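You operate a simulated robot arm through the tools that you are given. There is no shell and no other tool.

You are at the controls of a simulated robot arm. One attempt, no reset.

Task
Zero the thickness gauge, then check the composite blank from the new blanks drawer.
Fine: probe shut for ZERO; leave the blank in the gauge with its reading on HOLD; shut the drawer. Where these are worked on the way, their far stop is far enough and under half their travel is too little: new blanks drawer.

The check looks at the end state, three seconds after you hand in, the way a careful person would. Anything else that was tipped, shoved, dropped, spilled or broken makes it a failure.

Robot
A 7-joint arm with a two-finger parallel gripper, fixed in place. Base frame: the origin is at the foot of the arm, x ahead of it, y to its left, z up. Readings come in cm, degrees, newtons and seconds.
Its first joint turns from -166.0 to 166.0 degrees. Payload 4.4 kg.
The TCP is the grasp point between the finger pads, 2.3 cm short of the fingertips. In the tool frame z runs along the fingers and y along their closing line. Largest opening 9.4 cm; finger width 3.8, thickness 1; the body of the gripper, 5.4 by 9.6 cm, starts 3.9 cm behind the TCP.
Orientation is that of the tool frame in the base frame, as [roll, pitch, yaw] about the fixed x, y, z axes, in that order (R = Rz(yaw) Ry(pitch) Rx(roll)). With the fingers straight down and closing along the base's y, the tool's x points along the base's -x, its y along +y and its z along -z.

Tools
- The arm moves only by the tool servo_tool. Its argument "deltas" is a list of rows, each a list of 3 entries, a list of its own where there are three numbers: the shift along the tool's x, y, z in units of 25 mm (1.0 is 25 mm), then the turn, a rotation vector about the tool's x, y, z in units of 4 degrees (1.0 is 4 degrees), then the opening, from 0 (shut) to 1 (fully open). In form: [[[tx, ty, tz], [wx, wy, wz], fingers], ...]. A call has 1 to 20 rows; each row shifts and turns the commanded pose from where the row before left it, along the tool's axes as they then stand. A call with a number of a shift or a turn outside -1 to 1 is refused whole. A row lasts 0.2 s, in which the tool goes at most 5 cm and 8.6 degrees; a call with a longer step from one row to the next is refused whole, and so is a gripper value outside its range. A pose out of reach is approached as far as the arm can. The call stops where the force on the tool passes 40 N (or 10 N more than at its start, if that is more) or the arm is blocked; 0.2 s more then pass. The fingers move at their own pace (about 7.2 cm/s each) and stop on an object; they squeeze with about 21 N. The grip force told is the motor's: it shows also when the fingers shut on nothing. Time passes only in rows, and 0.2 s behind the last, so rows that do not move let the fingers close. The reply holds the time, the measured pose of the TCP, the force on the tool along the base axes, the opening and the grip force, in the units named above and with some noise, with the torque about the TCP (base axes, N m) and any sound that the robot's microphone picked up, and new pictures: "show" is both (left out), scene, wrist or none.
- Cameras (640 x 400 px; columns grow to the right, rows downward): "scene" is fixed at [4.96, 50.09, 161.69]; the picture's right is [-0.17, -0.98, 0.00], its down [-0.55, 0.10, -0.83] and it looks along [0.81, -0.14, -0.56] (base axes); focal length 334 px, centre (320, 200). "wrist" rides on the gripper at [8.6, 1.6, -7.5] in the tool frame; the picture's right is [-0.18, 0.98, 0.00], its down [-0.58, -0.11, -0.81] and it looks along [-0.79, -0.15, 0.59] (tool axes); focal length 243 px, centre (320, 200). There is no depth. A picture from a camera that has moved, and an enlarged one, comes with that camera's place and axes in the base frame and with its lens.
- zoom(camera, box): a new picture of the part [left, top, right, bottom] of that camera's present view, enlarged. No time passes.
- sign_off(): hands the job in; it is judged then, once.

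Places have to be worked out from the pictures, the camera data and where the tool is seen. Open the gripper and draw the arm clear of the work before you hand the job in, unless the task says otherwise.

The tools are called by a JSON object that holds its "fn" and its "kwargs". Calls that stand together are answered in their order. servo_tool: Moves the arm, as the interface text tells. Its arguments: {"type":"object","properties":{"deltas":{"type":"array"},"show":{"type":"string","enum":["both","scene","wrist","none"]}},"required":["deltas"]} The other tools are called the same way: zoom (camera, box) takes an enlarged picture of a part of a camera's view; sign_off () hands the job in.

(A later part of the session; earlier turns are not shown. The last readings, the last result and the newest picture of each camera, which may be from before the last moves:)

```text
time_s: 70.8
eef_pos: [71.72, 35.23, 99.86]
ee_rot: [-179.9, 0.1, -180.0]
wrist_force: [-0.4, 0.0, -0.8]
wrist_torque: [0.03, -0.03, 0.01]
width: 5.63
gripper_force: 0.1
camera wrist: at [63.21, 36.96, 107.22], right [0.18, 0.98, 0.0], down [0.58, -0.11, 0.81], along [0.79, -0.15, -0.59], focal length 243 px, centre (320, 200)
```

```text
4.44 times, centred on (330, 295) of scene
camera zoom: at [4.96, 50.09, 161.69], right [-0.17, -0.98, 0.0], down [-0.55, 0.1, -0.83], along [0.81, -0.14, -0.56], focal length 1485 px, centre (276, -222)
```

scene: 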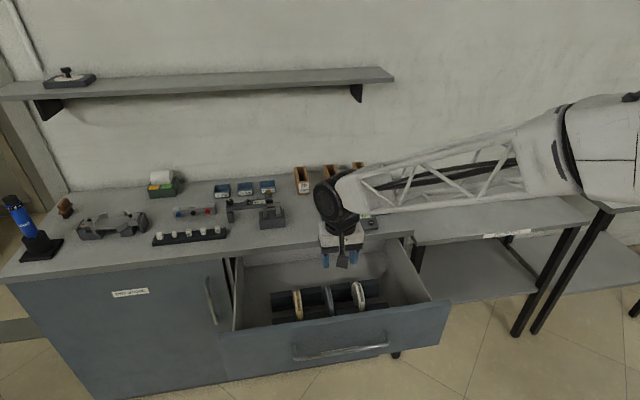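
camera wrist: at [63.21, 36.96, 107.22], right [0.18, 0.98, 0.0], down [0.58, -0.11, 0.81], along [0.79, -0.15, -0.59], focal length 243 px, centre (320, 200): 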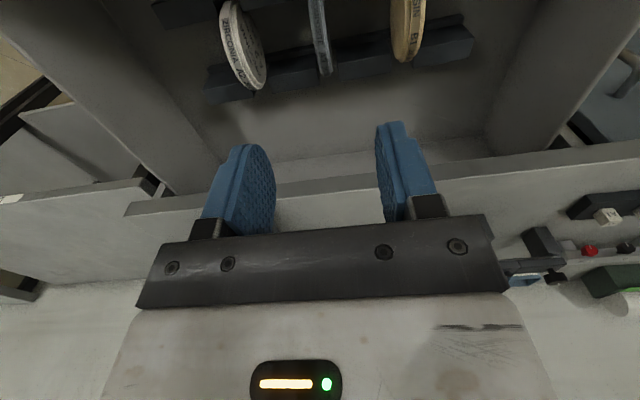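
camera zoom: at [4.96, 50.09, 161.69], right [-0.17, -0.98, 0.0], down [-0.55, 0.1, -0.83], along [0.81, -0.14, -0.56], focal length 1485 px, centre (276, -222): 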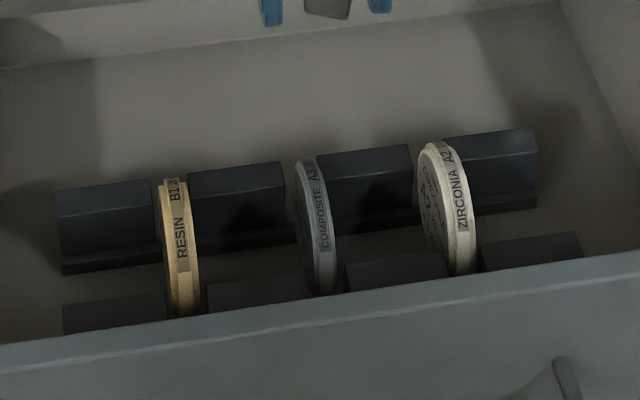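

The fit puts the disc centre near (73.6, 75.3) with radius about 4.5 cm, so the top is near z≈80. I'll descend partway and look again.

{"fn": "servo_tool", "kwargs": {"deltas": [[[-0.3, 0, 0.7], [0, 0, 0], 0.6], [[-0.3, 0, 0.7], [0, 0, 0], 0.6], [[-0.1, 0, 0.7], [0, 0, 0], 0.6], [[0, 0, 0.7], [0, 0, 0], 0.6], [[0, 0, 0.7], [0, 0, 0], 0.6], [[0, 0, 0], [0, 0, 0], 0.6]], "show": "wrist"}}

{"fn": "zoom", "kwargs": {"camera": "wrist", "box": [160, 0, 480, 200]}}

{"fn": "zoom", "kwargs": {"camera": "scene", "box": [260, 250, 400, 340]}}

```text
time_s: 72.2
eef_pos: [73.55, 35.34, 91.24]
ee_rot: [-180.0, 0.1, 180.0]
wrist_force: [-0.1, -0.2, -0.5]
wrist_torque: [0.01, 0.0, 0.04]
width: 5.64
gripper_force: 0.1
camera wrist: at [64.94, 37.03, 98.41], right [0.18, 0.98, 0.0], down [0.58, -0.11, 0.81], along [0.79, -0.15, -0.59], focal length 243 px, centre (320, 200)
```

wrist: 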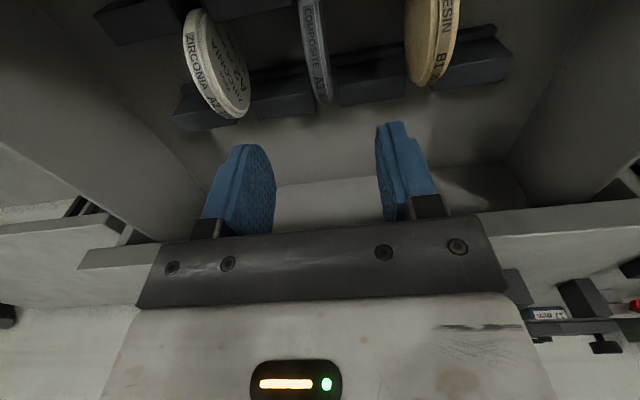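

```text
2.00 times, centred on (320, 100) of wrist
camera zoom: at [64.94, 37.03, 98.41], right [0.18, 0.98, 0.0], down [0.58, -0.11, 0.81], along [0.79, -0.15, -0.59], focal length 485 px, centre (320, 400)
```

zoom: 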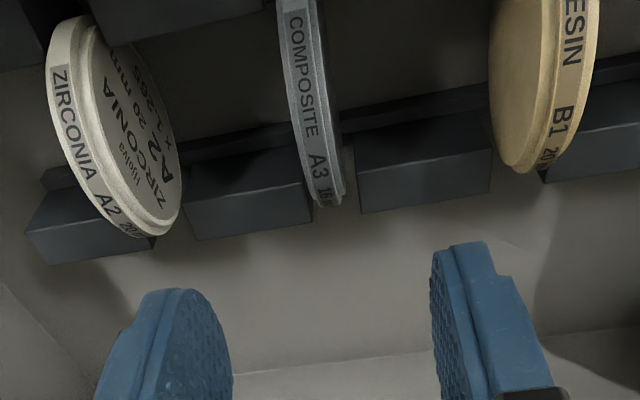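

```text
4.44 times, centred on (330, 295) of scene
camera zoom: at [4.96, 50.09, 161.69], right [-0.17, -0.98, 0.0], down [-0.55, 0.1, -0.83], along [0.81, -0.14, -0.56], focal length 1485 px, centre (276, -222)
```

zoom: 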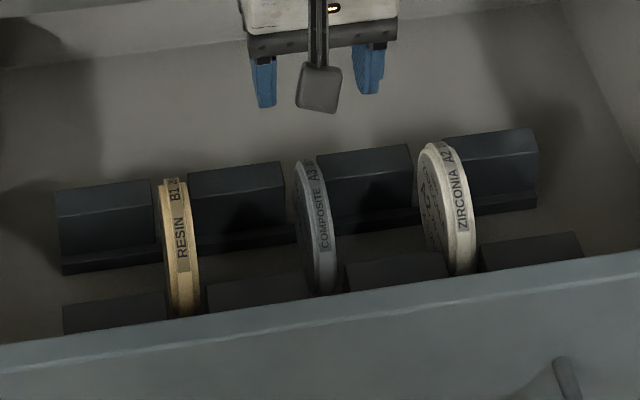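

The rack rows leave a gap from about x 70 to 76.6, so the fingers can go down at x≈73.5 without touching the blocks. I'll descend to just above the blank's top and check alignment.

{"fn": "servo_tool", "kwargs": {"deltas": [[[0, -0.03, 0.7], [0, 0, 0], 0.6], [[0, 0, 0.7], [0, 0, 0], 0.6], [[0, 0, 0.7], [0, 0, 0], 0.6], [[0, 0, 0.6], [0, 0, 0], 0.6], [[0, 0, 0], [0, 0, 0], 0.6]]}}

{"fn": "zoom", "kwargs": {"camera": "wrist", "box": [160, 0, 480, 200]}}

{"fn": "zoom", "kwargs": {"camera": "scene", "box": [260, 250, 400, 340]}}

```text
time_s: 73.4
eef_pos: [73.65, 35.32, 84.42]
ee_rot: [180.0, 0.1, -179.9]
wrist_force: [-1.0, 0.7, 0.6]
wrist_torque: [0.0, 0.02, 0.0]
width: 5.65
gripper_force: 0.0
camera wrist: at [65.02, 36.96, 91.74], right [0.18, 0.98, 0.0], down [0.58, -0.11, 0.81], along [0.79, -0.15, -0.59], focal length 243 px, centre (320, 200)
```

scene: 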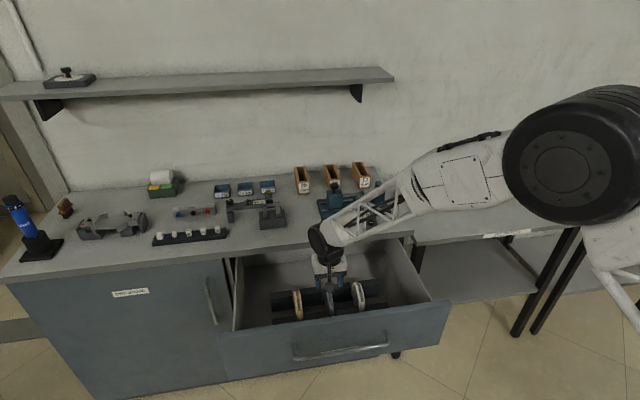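
wrist: 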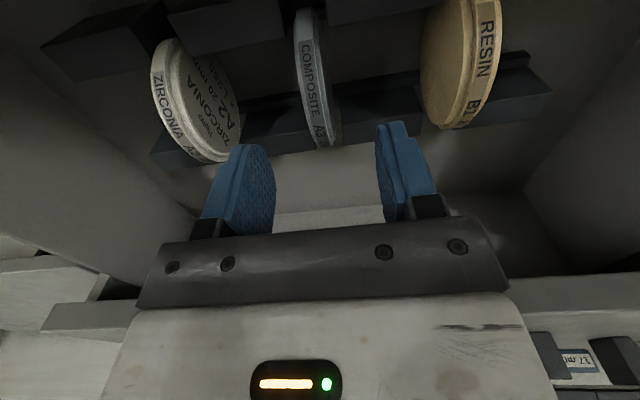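

```text
2.00 times, centred on (320, 100) of wrist
camera zoom: at [65.02, 36.96, 91.74], right [0.18, 0.98, 0.0], down [0.58, -0.11, 0.81], along [0.79, -0.15, -0.59], focal length 485 px, centre (320, 400)
```

zoom: 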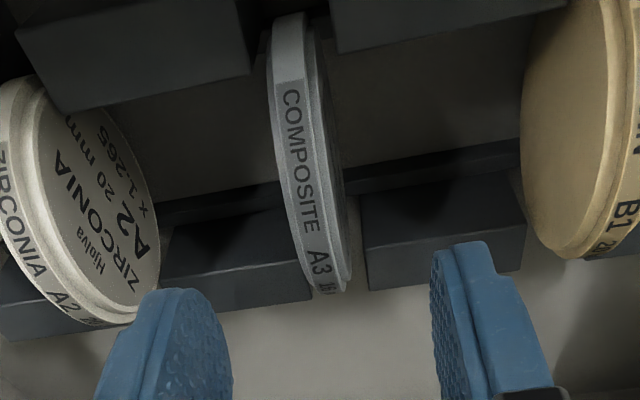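

```text
4.44 times, centred on (330, 295) of scene
camera zoom: at [4.96, 50.09, 161.69], right [-0.17, -0.98, 0.0], down [-0.55, 0.1, -0.83], along [0.81, -0.14, -0.56], focal length 1485 px, centre (276, -222)
```

zoom: 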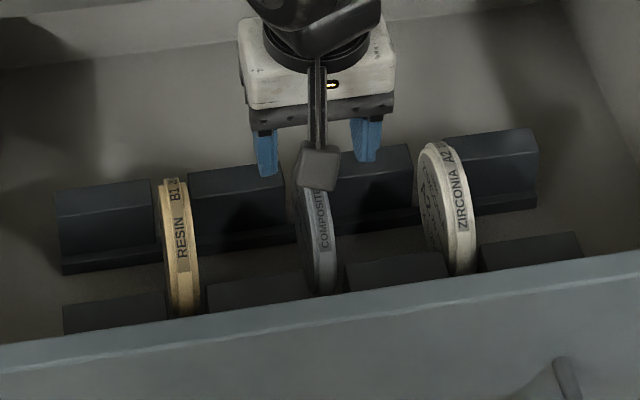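

The blank is centred between the open fingers at y≈35.35, with its top near z≈79.8. I'll go down for about 3 cm of overlap, watching forces.

{"fn": "servo_tool", "kwargs": {"deltas": [[[0.03, 0, 0.5], [0, 0, 0], 0.6], [[0.03, 0, 0.5], [0, 0, 0], 0.6], [[0, 0, 0.5], [0, 0, 0], 0.6], [[0, 0, 0.4], [0, 0, 0], 0.6], [[0, 0, 0.2], [0, 0, 0], 0.6], [[0, 0, 0], [0, 0, 0], 0.6]]}}

{"fn": "zoom", "kwargs": {"camera": "wrist", "box": [160, 40, 480, 240]}}

{"fn": "zoom", "kwargs": {"camera": "scene", "box": [260, 250, 400, 340]}}

```text
time_s: 74.8
eef_pos: [73.48, 35.3, 79.01]
ee_rot: [179.9, 0.1, -180.0]
wrist_force: [-0.5, -0.7, 0.0]
wrist_torque: [0.02, 0.0, -0.01]
width: 5.64
gripper_force: 0.1
camera wrist: at [64.96, 36.91, 86.42], right [0.18, 0.98, 0.0], down [0.58, -0.11, 0.81], along [0.79, -0.15, -0.59], focal length 243 px, centre (320, 200)
```

scene: 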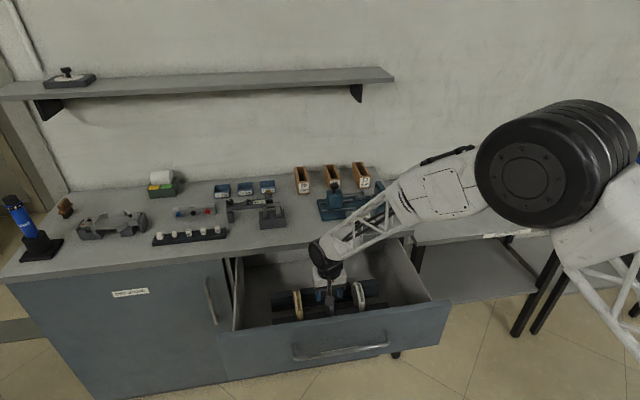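
wrist: 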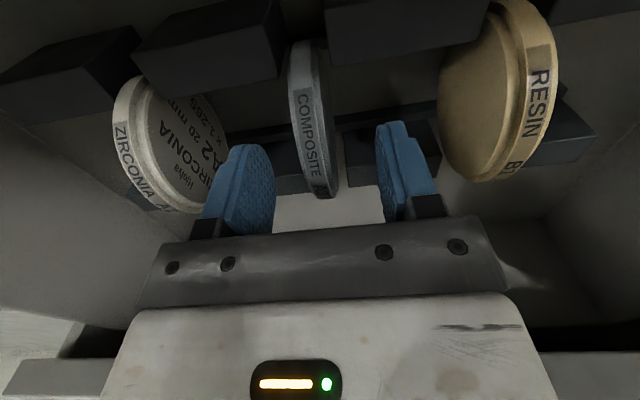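

```text
2.00 times, centred on (320, 140) of wrist
camera zoom: at [64.96, 36.91, 86.42], right [0.18, 0.98, 0.0], down [0.58, -0.11, 0.81], along [0.79, -0.15, -0.59], focal length 485 px, centre (320, 320)
```

zoom: 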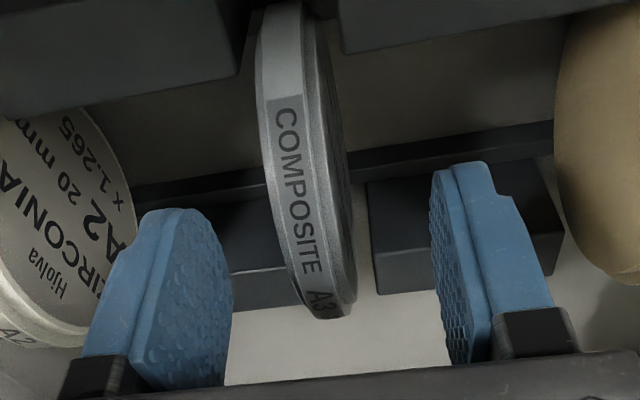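

```text
4.44 times, centred on (330, 295) of scene
camera zoom: at [4.96, 50.09, 161.69], right [-0.17, -0.98, 0.0], down [-0.55, 0.1, -0.83], along [0.81, -0.14, -0.56], focal length 1485 px, centre (276, -222)
```

zoom: 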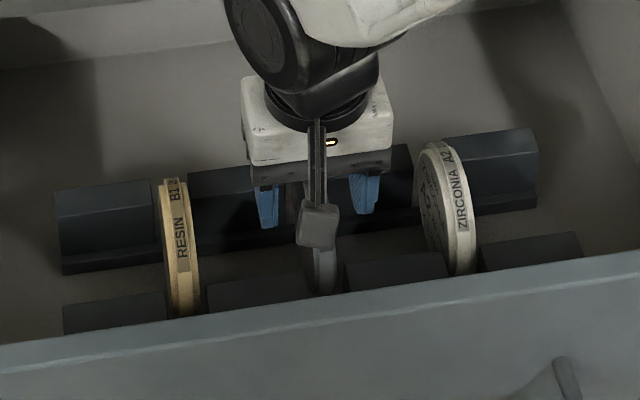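

The blank is centred between the pads with its top near z≈79. I'll lower 0.7 cm more and close.

{"fn": "servo_tool", "kwargs": {"deltas": [[[0, 0.02, 0.28], [0, 0, 0], 0.6], [[0, 0, 0], [0, 0, 0], 0.4], [[0, 0, 0], [0, 0, 0], 0.25], [[0, 0, 0], [0, 0, 0], 0.1], [[0, 0, 0], [0, 0, 0], 0.1], [[0, 0, 0], [0, 0, 0], 0.1]]}}

{"fn": "zoom", "kwargs": {"camera": "wrist", "box": [160, 40, 480, 240]}}

```text
time_s: 76.2
eef_pos: [73.45, 35.3, 78.4]
ee_rot: [-180.0, 0.1, 180.0]
wrist_force: [0.2, -0.7, -0.4]
wrist_torque: [-0.03, -0.09, -0.01]
width: 1.53
gripper_force: 20.5
camera wrist: at [64.93, 36.97, 85.77], right [0.18, 0.98, 0.0], down [0.58, -0.11, 0.81], along [0.79, -0.15, -0.59], focal length 243 px, centre (320, 200)
```

scene: 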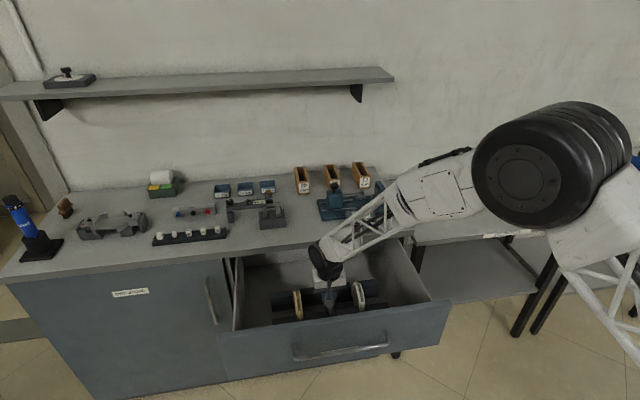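
wrist: 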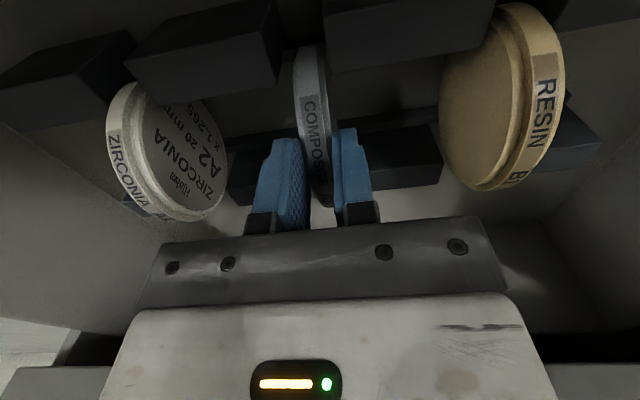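

```text
2.00 times, centred on (320, 140) of wrist
camera zoom: at [64.93, 36.97, 85.77], right [0.18, 0.98, 0.0], down [0.58, -0.11, 0.81], along [0.79, -0.15, -0.59], focal length 485 px, centre (320, 320)
```

zoom: 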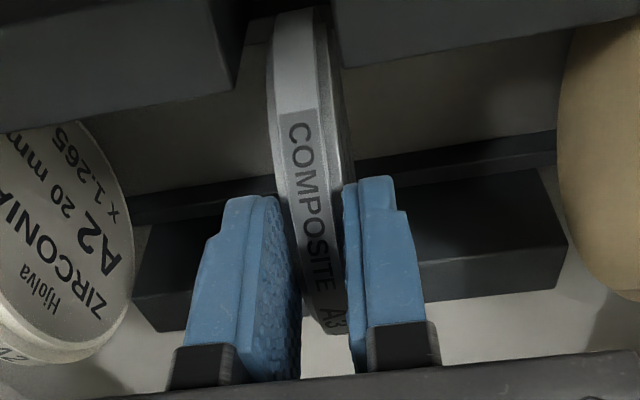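

The blank is gripped at 1.53 cm. I'll lift straight up slowly, then check it is coming out of the rack cleanly.

{"fn": "servo_tool", "kwargs": {"deltas": [[[0, 0, 0], [0, 0, 0], 0], [[0, 0, -0.2], [0, 0, 0], 0], [[0, 0, -0.4], [0, 0, 0], 0], [[0, 0, -0.5], [0, 0, 0], 0], [[0, 0, -0.6], [0, 0, 0], 0], [[0, 0, -0.6], [0, 0, 0], 0], [[0, 0, -0.6], [0, 0, 0], 0], [[0, 0, -0.6], [0, 0, 0], 0], [[0, 0, -0.6], [0, 0, 0], 0], [[0, 0, -0.6], [0, 0, 0], 0], [[0, 0, -0.6], [0, 0, 0], 0], [[0, 0, 0], [0, 0, 0], 0]]}}

{"fn": "zoom", "kwargs": {"camera": "wrist", "box": [160, 40, 480, 240]}}

{"fn": "zoom", "kwargs": {"camera": "scene", "box": [260, 220, 400, 310]}}

```text
time_s: 78.8
eef_pos: [73.37, 35.25, 91.71]
ee_rot: [179.9, 0.1, -179.9]
wrist_force: [-0.2, -1.3, -1.0]
wrist_torque: [-0.01, 0.03, -0.02]
width: 1.55
gripper_force: 21.1
camera wrist: at [64.85, 36.97, 99.04], right [0.18, 0.98, 0.0], down [0.58, -0.11, 0.81], along [0.79, -0.15, -0.59], focal length 243 px, centre (320, 200)
```

scene: 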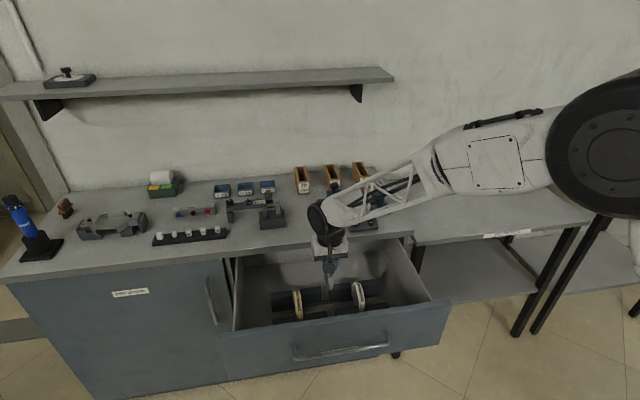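
wrist: 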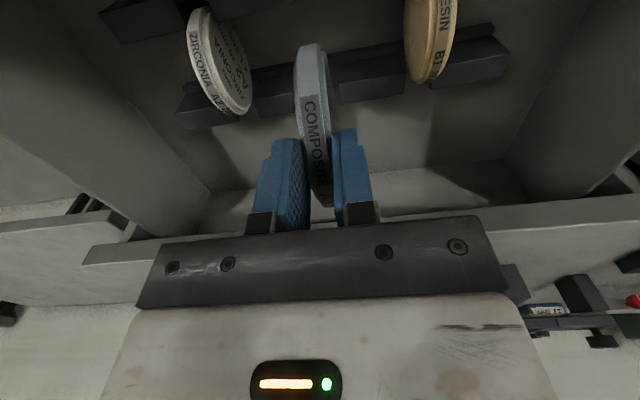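

```text
2.00 times, centred on (320, 140) of wrist
camera zoom: at [64.85, 36.97, 99.04], right [0.18, 0.98, 0.0], down [0.58, -0.11, 0.81], along [0.79, -0.15, -0.59], focal length 485 px, centre (320, 320)
```

zoom: 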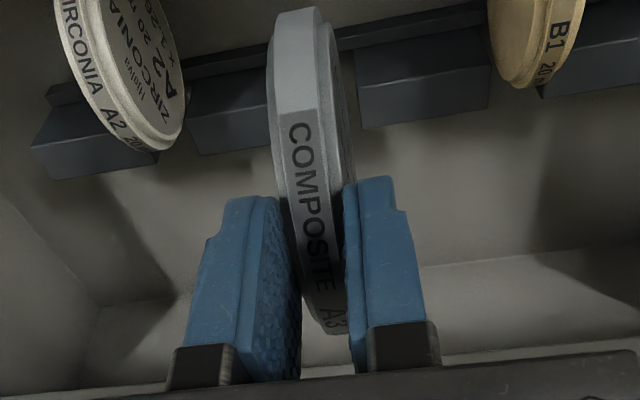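

```text
4.44 times, centred on (330, 265) of scene
camera zoom: at [4.96, 50.09, 161.69], right [-0.17, -0.98, 0.0], down [-0.55, 0.1, -0.83], along [0.81, -0.14, -0.56], focal length 1485 px, centre (276, -89)
```

zoom: 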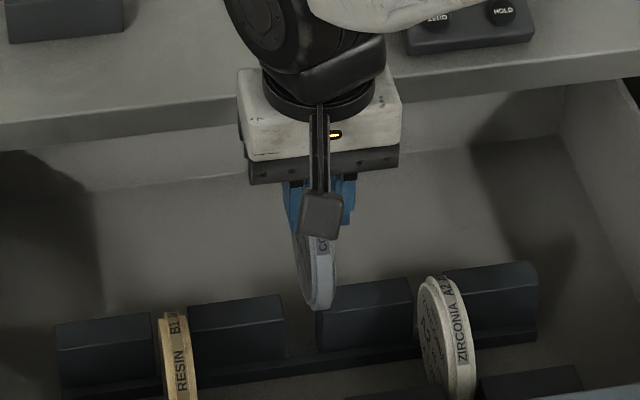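

The COMPOSITE blank is held cleanly, with its bottom about 8.4 cm below the TCP, and the others stayed in place. I'll lift high and carry it over the gauge to (102.8, 14.1).

{"fn": "servo_tool", "kwargs": {"deltas": [[[0, 0, -0.6], [0, 0, 0], 0], [[0, 0, -0.9], [0, 0, 0], 0], [[0, 0, -0.9], [0, 0, 0], 0], [[0, 0, -0.9], [0, 0, 0], 0], [[0, 0, -0.9], [0, 0, 0], 0], [[0, 0, -0.9], [0, 0, 0], 0], [[0, 0, -0.9], [0, 0, 0], 0], [[0, 0, -0.9], [0, 0, 0], 0], [[0, 0, -0.9], [0, 0, 0], 0], [[0, 0, -0.5], [0, 0, 0], 0], [[0, 0, 0], [0, 0, 0], 0]], "show": "none"}}

{"fn": "servo_tool", "kwargs": {"deltas": [[[-0.5, -0.35, 0], [0, 0, 0], 0], [[-0.9, -0.65, 0], [0, 0, 0], 0], [[-0.9, -0.65, 0], [0, 0, 0], 0], [[-0.9, -0.65, 0], [0, 0, 0], 0], [[-0.9, -0.65, 0], [0, 0, 0], 0], [[-0.9, -0.65, 0], [0, 0, 0], 0], [[-0.9, -0.65, 0], [0, 0, 0], 0], [[-0.9, -0.65, 0], [0, 0, 0], 0], [[-0.9, -0.65, 0], [0, 0, 0], 0], [[-0.9, -0.65, 0], [0, 0, 0], 0], [[-0.9, -0.65, 0], [0, 0, 0], 0], [[-0.9, -0.65, 0], [0, 0, 0], 0], [[-0.9, -0.65, 0], [0, 0, 0], 0], [[-0.45, -0.33, 0], [0, 0, 0], 0], [[0, 0, 0], [0, 0, 0], 0]]}}

{"fn": "zoom", "kwargs": {"camera": "wrist", "box": [160, 0, 480, 200]}}

{"fn": "zoom", "kwargs": {"camera": "scene", "box": [290, 150, 420, 240]}}

```text
time_s: 81.2
eef_pos: [73.58, 35.19, 112.36]
ee_rot: [179.9, 0.2, 179.9]
wrist_force: [0.6, -0.2, -1.6]
wrist_torque: [-0.03, 0.07, 0.0]
width: 1.59
gripper_force: 20.4
```

```text
time_s: 84.4
eef_pos: [102.86, 14.24, 112.27]
ee_rot: [180.0, 0.1, 180.0]
wrist_force: [0.6, -0.8, -1.9]
wrist_torque: [0.01, 0.03, 0.01]
width: 1.56
gripper_force: 21.6
camera wrist: at [94.25, 15.94, 119.68], right [0.18, 0.98, 0.0], down [0.58, -0.11, 0.81], along [0.79, -0.15, -0.59], focal length 243 px, centre (320, 200)
```

scene: 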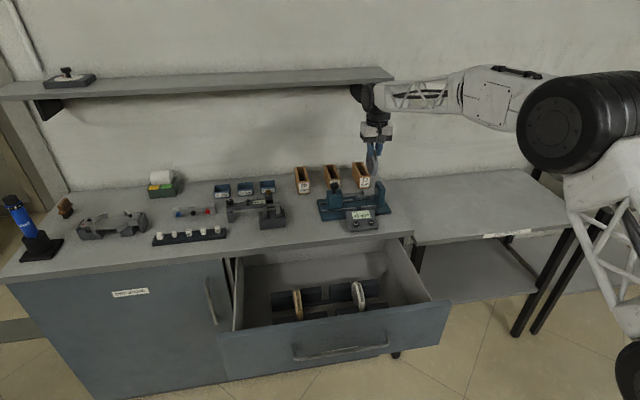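
wrist: 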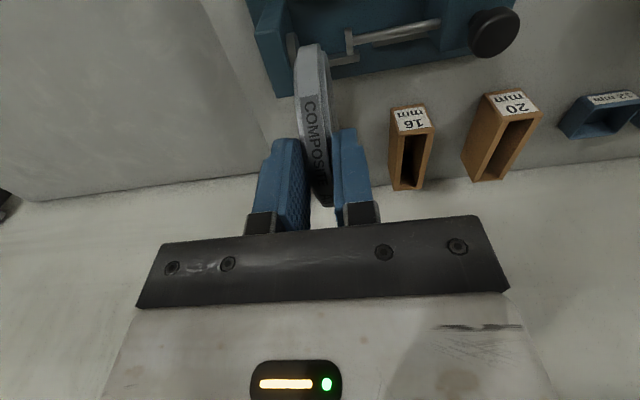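

```text
2.00 times, centred on (320, 100) of wrist
camera zoom: at [94.25, 15.94, 119.68], right [0.18, 0.98, 0.0], down [0.58, -0.11, 0.81], along [0.79, -0.15, -0.59], focal length 485 px, centre (320, 400)
```

zoom: 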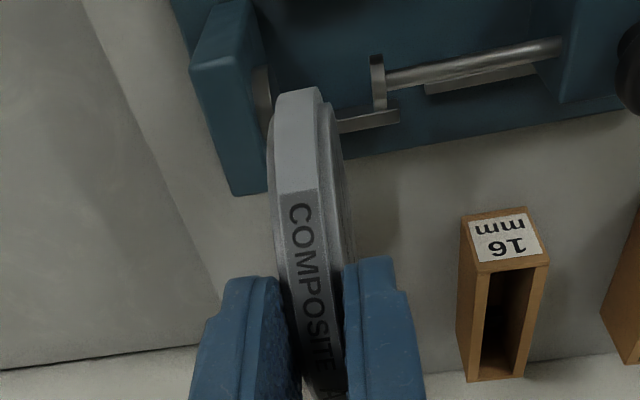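

```text
4.44 times, centred on (355, 195) of scene
camera zoom: at [4.96, 50.09, 161.69], right [-0.17, -0.98, 0.0], down [-0.55, 0.1, -0.83], along [0.81, -0.14, -0.56], focal length 1485 px, centre (164, 222)
```

zoom: 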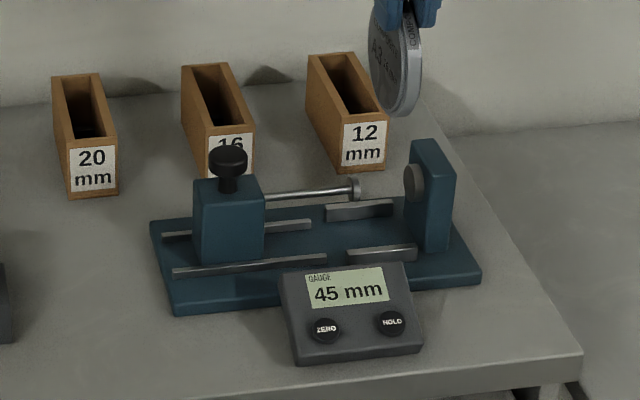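

The alignment looks right. The pad face is at y≈12.2, the probe face at y≈16.6, and the blank at y≈14.2 is between them with finger clearance. I'll lower to just above the rails.

{"fn": "servo_tool", "kwargs": {"deltas": [[[0, 0.02, 0.6], [0, 0, 0], 0], [[0, 0, 0.7], [0, 0, 0], 0], [[0, 0, 0.7], [0, 0, 0], 0], [[0, 0, 0.7], [0, 0, 0], 0], [[0, 0, 0.7], [0, 0, 0], 0], [[0, 0, 0.5], [0, 0, 0], 0], [[0, 0, 0.2], [0, 0, 0], 0], [[0, 0, 0], [0, 0, 0], 0]]}}

{"fn": "zoom", "kwargs": {"camera": "wrist", "box": [160, 0, 480, 200]}}

{"fn": "zoom", "kwargs": {"camera": "scene", "box": [335, 160, 405, 220]}}

```text
time_s: 86.2
eef_pos: [102.79, 14.23, 102.22]
ee_rot: [-179.9, 0.1, 179.9]
wrist_force: [-0.2, -0.5, -1.7]
wrist_torque: [0.0, 0.02, 0.0]
width: 1.55
gripper_force: 21.3
camera wrist: at [94.21, 15.89, 109.58], right [0.18, 0.98, 0.0], down [0.58, -0.11, 0.81], along [0.79, -0.15, -0.59], focal length 243 px, centre (320, 200)
```

scene: 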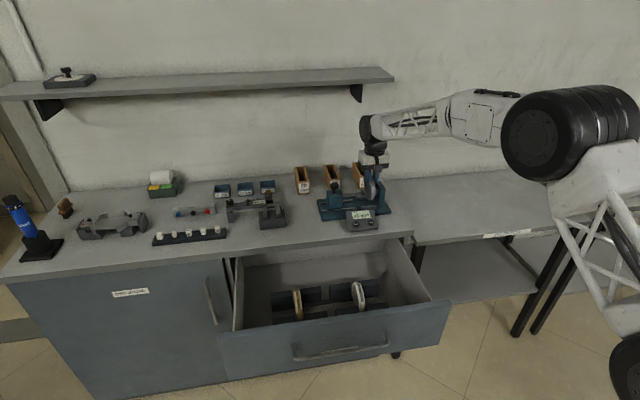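
wrist: 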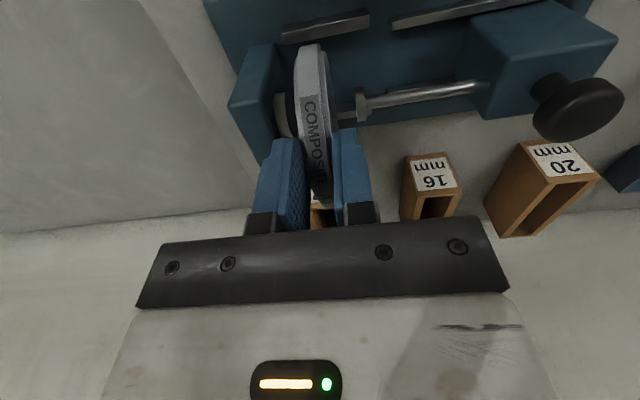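

```text
2.00 times, centred on (320, 100) of wrist
camera zoom: at [94.21, 15.89, 109.58], right [0.18, 0.98, 0.0], down [0.58, -0.11, 0.81], along [0.79, -0.15, -0.59], focal length 485 px, centre (320, 400)
```

zoom: 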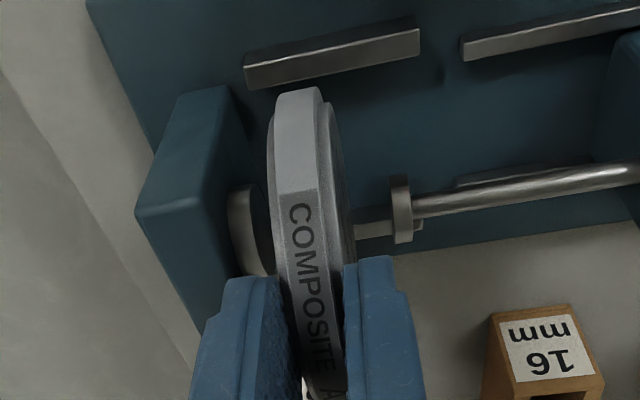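

```text
6.67 times, centred on (370, 190) of scene
camera zoom: at [4.96, 50.09, 161.69], right [-0.17, -0.98, 0.0], down [-0.55, 0.1, -0.83], along [0.81, -0.14, -0.56], focal length 2227 px, centre (-13, 267)
```

zoom: 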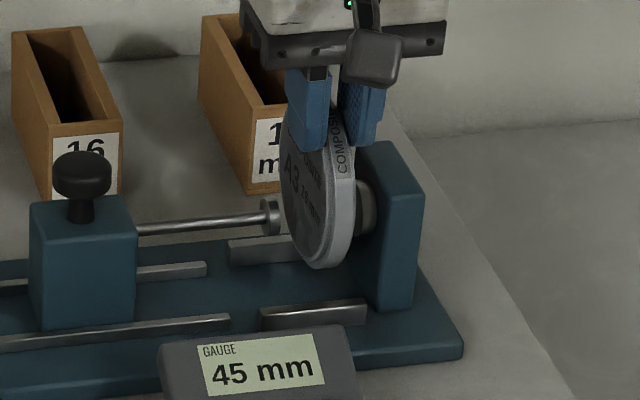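

The blank hangs between the pad and the probe above the rails. I'll lower slowly until it touches.

{"fn": "servo_tool", "kwargs": {"deltas": [[[0, 0, 0.15], [0, 0, 0], 0], [[0, 0, 0.12], [0, 0, 0], 0], [[0, 0, 0.12], [0, 0, 0], 0], [[0, 0, 0.12], [0, 0, 0], 0], [[0, 0, 0], [0, 0, 0], 0]], "show": "none"}}

{"fn": "zoom", "kwargs": {"camera": "scene", "box": [335, 160, 405, 220]}}

{"fn": "zoom", "kwargs": {"camera": "wrist", "box": [160, 0, 480, 200]}}

```text
time_s: 87.4
eef_pos: [102.92, 14.17, 100.95]
ee_rot: [180.0, 0.2, 180.0]
wrist_force: [-0.5, -0.2, -2.2]
wrist_torque: [-0.02, 0.04, 0.01]
width: 1.59
gripper_force: 20.8
```

```text
6.67 times, centred on (370, 190) of scene
camera zoom: at [4.96, 50.09, 161.69], right [-0.17, -0.98, 0.0], down [-0.55, 0.1, -0.83], along [0.81, -0.14, -0.56], focal length 2227 px, centre (-13, 267)
```

zoom: 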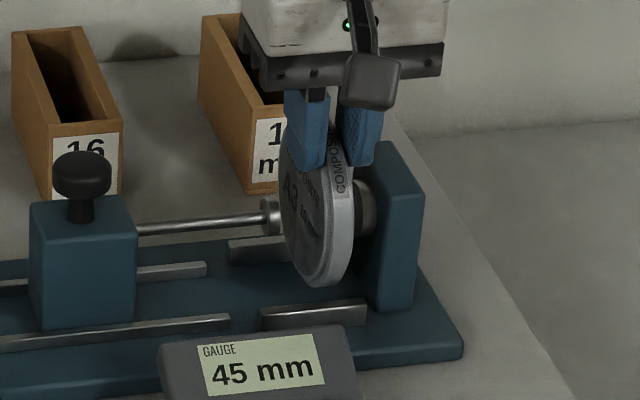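

```text
2.00 times, centred on (320, 100) of wrist
camera zoom: at [94.26, 15.84, 108.3], right [0.18, 0.98, 0.0], down [0.58, -0.11, 0.81], along [0.79, -0.15, -0.59], focal length 485 px, centre (320, 400)
```

zoom: 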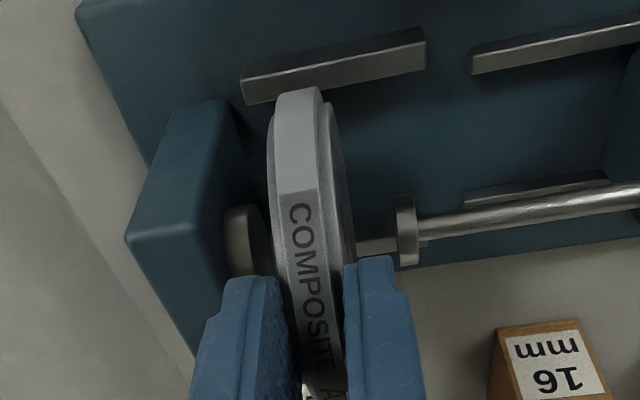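

There is no contact yet at TCP z≈100.95, and the near edge is just above the front rail. I'll continue slowly.

{"fn": "servo_tool", "kwargs": {"deltas": [[[0, 0, 0.08], [0, 0, 0], 0], [[0, 0, 0.08], [0, 0, 0], 0], [[0, 0, 0.08], [0, 0, 0], 0], [[0, 0, 0], [0, 0, 0], 0]], "show": "none"}}

{"fn": "zoom", "kwargs": {"camera": "scene", "box": [335, 160, 405, 220]}}

```text
time_s: 88.4
eef_pos: [102.9, 14.18, 100.56]
ee_rot: [-179.9, 0.1, -180.0]
wrist_force: [-3.4, 0.1, 3.3]
wrist_torque: [-0.06, 0.19, 0.0]
width: 1.55
gripper_force: 20.7
```

```text
6.67 times, centred on (370, 190) of scene
camera zoom: at [4.96, 50.09, 161.69], right [-0.17, -0.98, 0.0], down [-0.55, 0.1, -0.83], along [0.81, -0.14, -0.56], focal length 2227 px, centre (-13, 267)
```

zoom: 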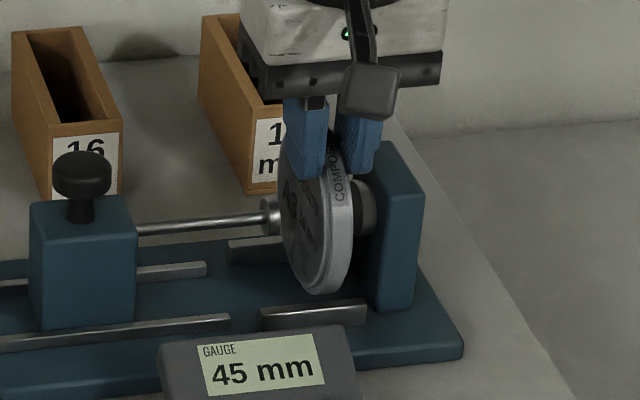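

It's touching: Fz rose about 5 N, with a −x push, so the far rail made contact first. I'll shift −x slightly and settle lower.

{"fn": "servo_tool", "kwargs": {"deltas": [[[0.06, 0, 0], [0, 0, 0], 0], [[0.04, 0, 0.04], [0, 0, 0], 0], [[0, 0, 0.04], [0, 0, 0], 0], [[0, 0, 0], [0, 0, 0], 0]], "show": "none"}}

```text
time_s: 89.4
eef_pos: [102.69, 14.08, 100.3]
ee_rot: [-179.9, 0.1, -180.0]
wrist_force: [-9.8, 0.0, 10.1]
wrist_torque: [0.0, 0.51, 0.0]
width: 1.56
gripper_force: 21.2
```

The far rail is still pushing (−9.8, +10.1 N). I'll shift −x another 3 mm.

{"fn": "servo_tool", "kwargs": {"deltas": [[[0.06, 0, 0], [0, 0, 0], 0], [[0.06, 0, 0], [0, 0, 0], 0], [[0, 0, 0], [0, 0, 0], 0]], "show": "wrist"}}

{"fn": "zoom", "kwargs": {"camera": "wrist", "box": [160, 0, 480, 200]}}

{"fn": "zoom", "kwargs": {"camera": "scene", "box": [335, 160, 405, 220]}}

```text
time_s: 90.2
eef_pos: [102.45, 14.2, 100.26]
ee_rot: [180.0, 0.2, -180.0]
wrist_force: [9.2, -0.3, 8.8]
wrist_torque: [-0.03, -0.75, 0.02]
width: 1.6
gripper_force: 21.3
camera wrist: at [93.8, 15.84, 107.59], right [0.18, 0.98, 0.0], down [0.58, -0.11, 0.81], along [0.79, -0.15, -0.59], focal length 243 px, centre (320, 200)
```

wrist: 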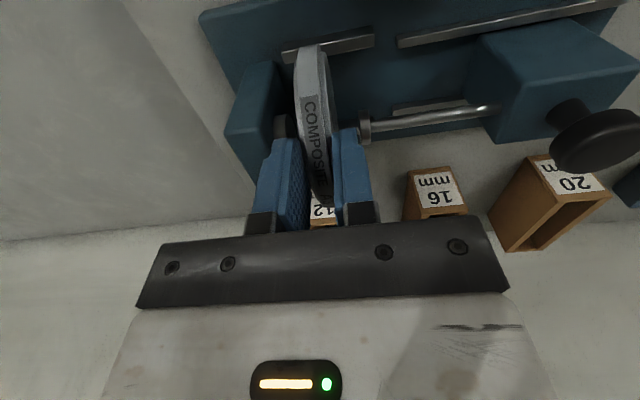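

```text
2.00 times, centred on (320, 100) of wrist
camera zoom: at [93.8, 15.84, 107.59], right [0.18, 0.98, 0.0], down [0.58, -0.11, 0.81], along [0.79, -0.15, -0.59], focal length 485 px, centre (320, 400)
```

zoom: 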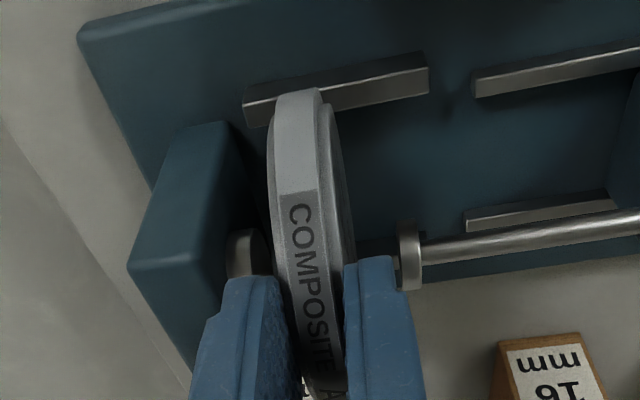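

```text
6.67 times, centred on (370, 190) of scene
camera zoom: at [4.96, 50.09, 161.69], right [-0.17, -0.98, 0.0], down [-0.55, 0.1, -0.83], along [0.81, -0.14, -0.56], focal length 2227 px, centre (-13, 267)
```

zoom: 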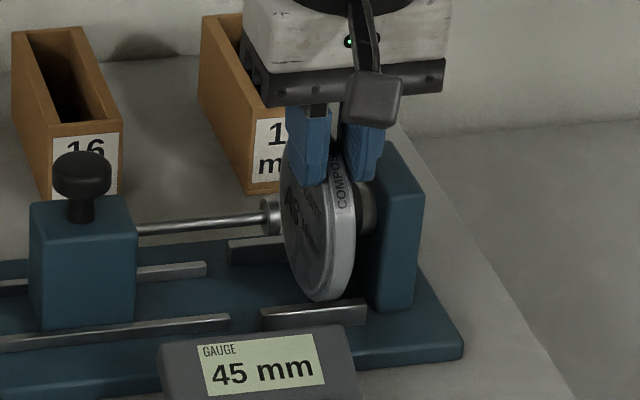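

Now the near rail pushes back (+9.2 N), so the seat centre is at TCP x≈102.57. I'll centre there and settle gently.

{"fn": "servo_tool", "kwargs": {"deltas": [[[-0.055, 0, 0], [0, 0, 0], 0], [[0, 0, 0.03], [0, 0, 0], 0], [[0, 0, 0], [0, 0, 0], 0]], "show": "none"}}

```text
time_s: 91.0
eef_pos: [102.52, 14.17, 100.17]
ee_rot: [180.0, 0.1, -180.0]
wrist_force: [6.2, -0.2, 16.3]
wrist_torque: [-0.02, -0.33, -0.04]
width: 1.57
gripper_force: 21.1
```

The blank is seated with Fz≈16 N and little side force. I'll ease the load and open just enough to release without hitting the anvil.

{"fn": "servo_tool", "kwargs": {"deltas": [[[-0.01, 0, -0.02], [0, 0, 0], 0], [[0, 0, 0], [0, 0, 0], 0.19], [[0, 0, 0], [0, 0, 0], 0.22], [[0, 0, 0], [0, 0, 0], 0.24], [[0, 0, 0], [0, 0, 0], 0.24]], "show": "wrist"}}

{"fn": "zoom", "kwargs": {"camera": "wrist", "box": [160, 0, 480, 200]}}

{"fn": "zoom", "kwargs": {"camera": "scene", "box": [335, 160, 405, 220]}}

```text
time_s: 92.2
eef_pos: [102.41, 14.27, 100.04]
ee_rot: [180.0, 0.0, 180.0]
wrist_force: [0.0, 0.3, -0.3]
wrist_torque: [0.01, 0.0, -0.01]
width: 2.26
gripper_force: 0.1
camera wrist: at [93.83, 15.87, 107.46], right [0.18, 0.98, 0.0], down [0.58, -0.11, 0.81], along [0.79, -0.15, -0.59], focal length 243 px, centre (320, 200)
```

wrist: 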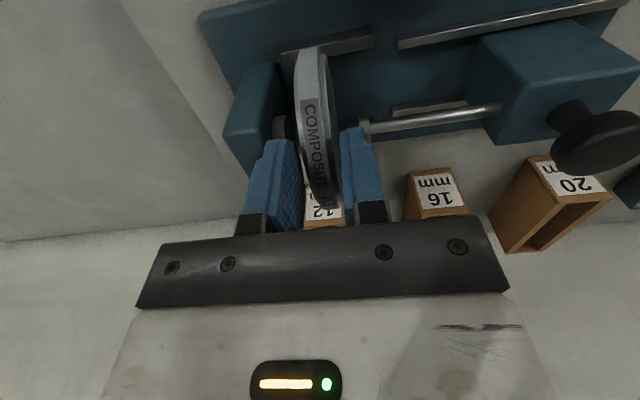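

```text
2.00 times, centred on (320, 100) of wrist
camera zoom: at [93.83, 15.87, 107.46], right [0.18, 0.98, 0.0], down [0.58, -0.11, 0.81], along [0.79, -0.15, -0.59], focal length 485 px, centre (320, 400)
```

zoom: 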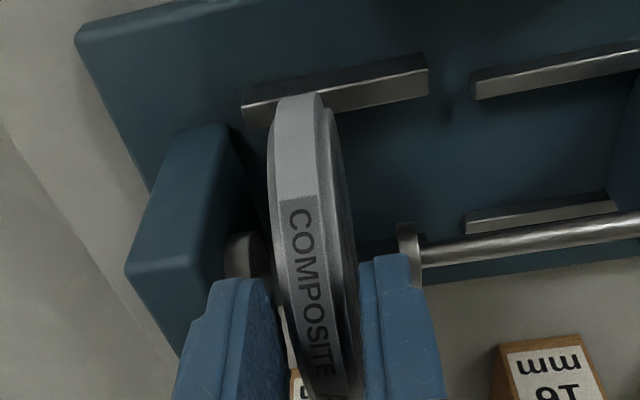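

```text
6.67 times, centred on (370, 190) of scene
camera zoom: at [4.96, 50.09, 161.69], right [-0.17, -0.98, 0.0], down [-0.55, 0.1, -0.83], along [0.81, -0.14, -0.56], focal length 2227 px, centre (-13, 267)
```

zoom: 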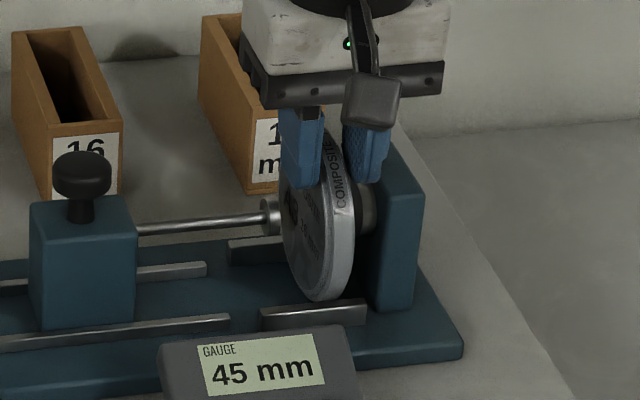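

The blank stands on its own on the rails. I'll raise straight up slowly and confirm.

{"fn": "servo_tool", "kwargs": {"deltas": [[[0, 0, -0.2], [0, 0, 0], 0.24], [[0, 0, -0.3], [0, 0, 0], 0.24], [[0, 0, -0.4], [0, 0, 0], 0.24], [[0, 0, -0.5], [0, 0, 0], 0.24], [[0, 0, -0.6], [0, 0, 0], 0.24], [[0, 0, -0.8], [0, 0, 0], 0.24], [[0, 0, 0], [0, 0, 0], 0.24]], "show": "wrist"}}

{"fn": "zoom", "kwargs": {"camera": "scene", "box": [335, 160, 405, 220]}}

```text
time_s: 93.8
eef_pos: [102.54, 14.19, 107.23]
ee_rot: [-180.0, 0.1, 180.0]
wrist_force: [0.6, 0.7, 0.4]
wrist_torque: [-0.01, -0.02, -0.01]
width: 2.25
gripper_force: 0.1
camera wrist: at [93.88, 15.9, 114.56], right [0.18, 0.98, 0.0], down [0.58, -0.11, 0.81], along [0.79, -0.15, -0.59], focal length 243 px, centre (320, 200)
```

wrist: 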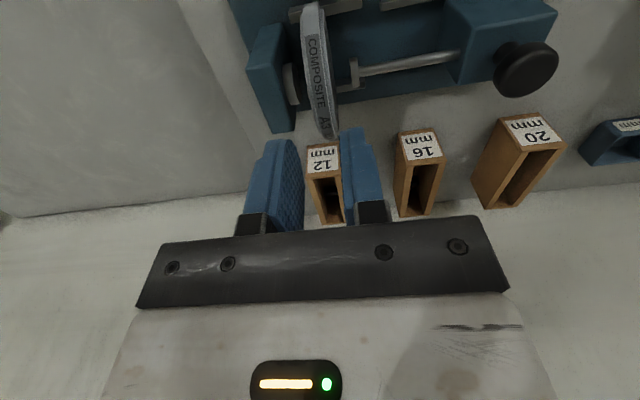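

```text
6.67 times, centred on (370, 190) of scene
camera zoom: at [4.96, 50.09, 161.69], right [-0.17, -0.98, 0.0], down [-0.55, 0.1, -0.83], along [0.81, -0.14, -0.56], focal length 2227 px, centre (-13, 267)
```

zoom: 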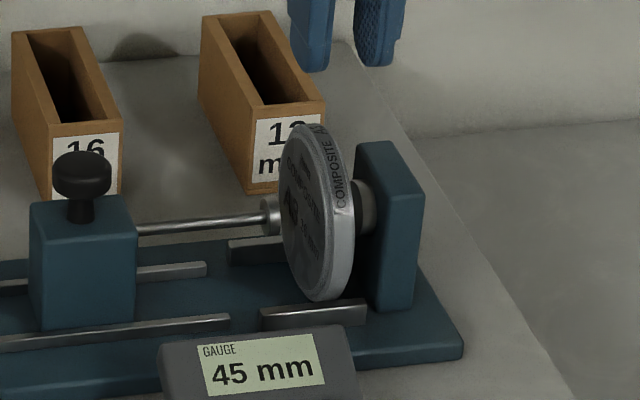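

The blank stands upright and stable. I'll move over the knob and descend to grip it.

{"fn": "servo_tool", "kwargs": {"deltas": [[[-0.05, 0.9, 0], [0, 0, 0], 0.24], [[-0.05, 0.9, 0], [0, 0, 0], 0.6], [[-0.05, 0.9, 0], [0, 0, 0], 0.8], [[-0.05, 0.9, 0], [0, 0, 0], 0.8], [[-0.05, 0.9, 0], [0, 0, 0], 0.8], [[-0.04, 0.83, 0], [0, 0, 0], 0.8], [[0, 0, 0.8], [0, 0, 0], 0.8], [[0, 0, 0.8], [0, 0, 0], 0.8], [[0, 0, 0.8], [0, 0, 0], 0.8], [[0, 0, 0.44], [0, 0, 0], 0.8], [[0, 0, 0], [0, 0, 0], 0.8]], "show": "wrist"}}

```text
time_s: 96.2
eef_pos: [103.06, 27.6, 100.15]
ee_rot: [180.0, 0.1, 180.0]
wrist_force: [-0.1, 0.1, 0.0]
wrist_torque: [-0.01, 0.01, -0.01]
width: 7.53
gripper_force: 0.1
camera wrist: at [94.56, 29.21, 107.42], right [0.18, 0.98, 0.0], down [0.58, -0.11, 0.81], along [0.79, -0.15, -0.59], focal length 243 px, centre (320, 200)
```

wrist: 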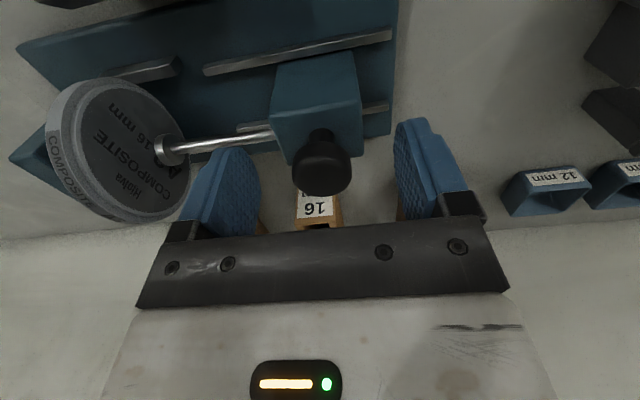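

The label face reads "COMPOSITE 16 mm". I'll grip the knob and advance the probe slowly toward the blank.

{"fn": "servo_tool", "kwargs": {"deltas": [[[0, 0, 0], [0, 0, 0], 0.3], [[0, 0, 0], [0, 0, 0], 0.15], [[0, 0, 0], [0, 0, 0], 0.15], [[0, 0, 0], [0, 0, 0], 0.15], [[0, -0.1, 0], [0, 0, 0], 0.15], [[0, -0.15, 0], [0, 0, 0], 0.15], [[0, -0.15, 0], [0, 0, 0], 0.15], [[0.01, -0.1, 0], [0, 0, 0], 0.15], [[0, 0, 0], [0, 0, 0], 0.15]], "show": "none"}}

{"fn": "zoom", "kwargs": {"camera": "scene", "box": [335, 160, 405, 220]}}

```text
time_s: 98.2
eef_pos: [103.13, 26.32, 100.04]
ee_rot: [179.9, 0.2, 179.8]
wrist_force: [7.2, 0.8, 5.7]
wrist_torque: [0.06, -0.06, -0.07]
width: 3.16
gripper_force: 45.3
```

```text
6.67 times, centred on (370, 190) of scene
camera zoom: at [4.96, 50.09, 161.69], right [-0.17, -0.98, 0.0], down [-0.55, 0.1, -0.83], along [0.81, -0.14, -0.56], focal length 2227 px, centre (-13, 267)
```

zoom: 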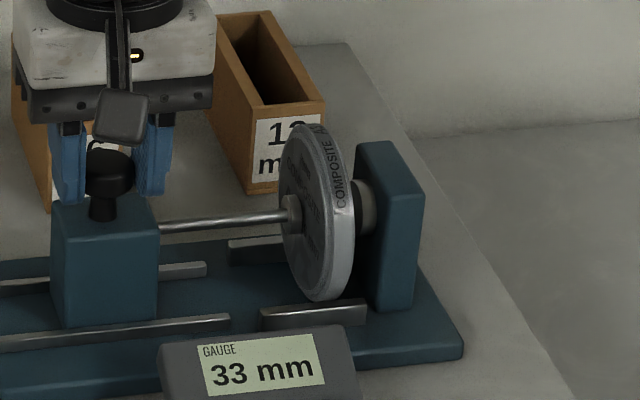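

It reads 33 mm with the probe nearly at the blank. I'll keep pushing slowly and watch that the blank slides upright.

{"fn": "servo_tool", "kwargs": {"deltas": [[[0, -0.04, 0], [0, 0, 0], 0.15], [[0, -0.04, 0], [0, 0, 0], 0.15], [[0, -0.04, 0], [0, 0, 0], 0.15], [[0, -0.04, 0], [0, 0, 0], 0.15], [[0, 0, 0], [0, 0, 0], 0.15]], "show": "none"}}

{"fn": "zoom", "kwargs": {"camera": "scene", "box": [335, 160, 405, 220]}}

```text
time_s: 99.4
eef_pos: [103.19, 25.85, 100.16]
ee_rot: [-180.0, 0.3, -180.0]
wrist_force: [18.9, 2.4, 11.7]
wrist_torque: [0.07, -0.79, 0.04]
width: 3.17
gripper_force: 45.1
```

```text
6.67 times, centred on (370, 190) of scene
camera zoom: at [4.96, 50.09, 161.69], right [-0.17, -0.98, 0.0], down [-0.55, 0.1, -0.83], along [0.81, -0.14, -0.56], focal length 2227 px, centre (-13, 267)
```

zoom: 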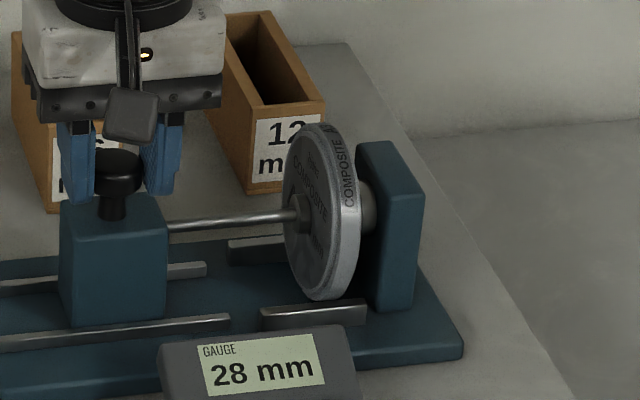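

It reads 28 mm, and the blank is leaning slightly toward the anvil as it's pushed. I'll relieve the side load and keep pushing; the probe should flatten it against the pad.

{"fn": "servo_tool", "kwargs": {"deltas": [[[-0.015, -0.03, 0], [0, 0, 0], 0.15], [[0, -0.03, 0], [0, 0, 0], 0.15], [[0, -0.03, 0], [0, 0, 0], 0.15], [[0, -0.03, 0], [0, 0, 0], 0.15], [[0, 0, 0], [0, 0, 0], 0.15]], "show": "wrist"}}

{"fn": "zoom", "kwargs": {"camera": "scene", "box": [335, 160, 405, 220]}}

{"fn": "zoom", "kwargs": {"camera": "wrist", "box": [0, 20, 320, 220]}}

```text
time_s: 100.6
eef_pos: [103.19, 25.49, 100.07]
ee_rot: [-179.9, 0.2, 179.9]
wrist_force: [6.6, 1.2, 20.6]
wrist_torque: [0.05, -0.17, 0.06]
width: 3.14
gripper_force: 44.6
camera wrist: at [94.54, 27.16, 107.4], right [0.18, 0.98, 0.0], down [0.58, -0.11, 0.81], along [0.79, -0.15, -0.59], focal length 243 px, centre (320, 200)
```

wrist: 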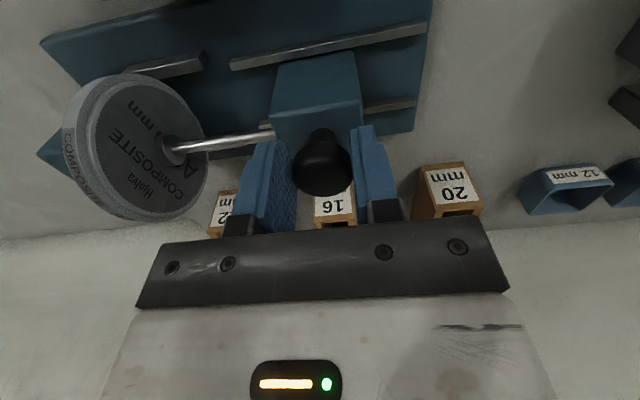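

```text
6.67 times, centred on (370, 190) of scene
camera zoom: at [4.96, 50.09, 161.69], right [-0.17, -0.98, 0.0], down [-0.55, 0.1, -0.83], along [0.81, -0.14, -0.56], focal length 2227 px, centre (-13, 267)
```

zoom: 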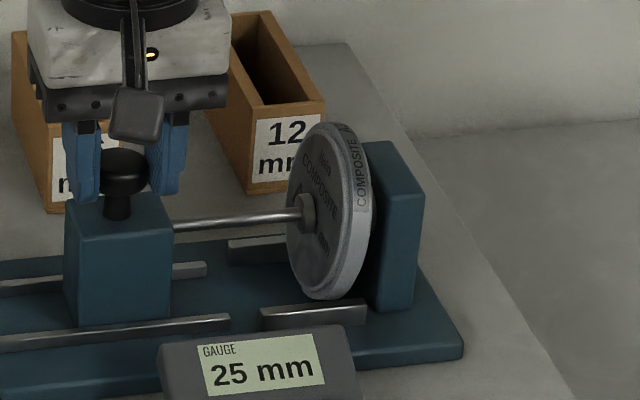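

```text
2.00 times, centred on (160, 120) of wrist
camera zoom: at [94.54, 27.16, 107.4], right [0.18, 0.98, 0.0], down [0.58, -0.11, 0.81], along [0.79, -0.15, -0.59], focal length 485 px, centre (640, 360)
```

zoom: 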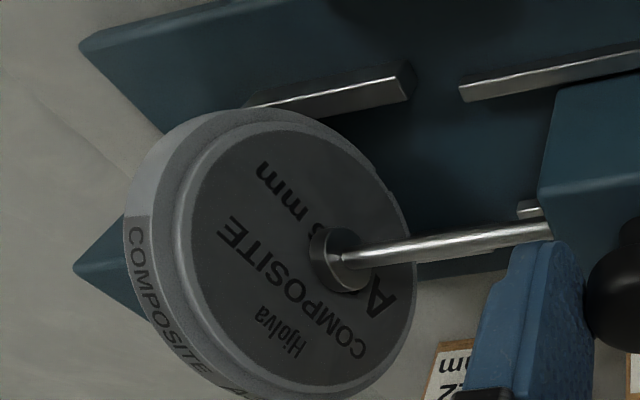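

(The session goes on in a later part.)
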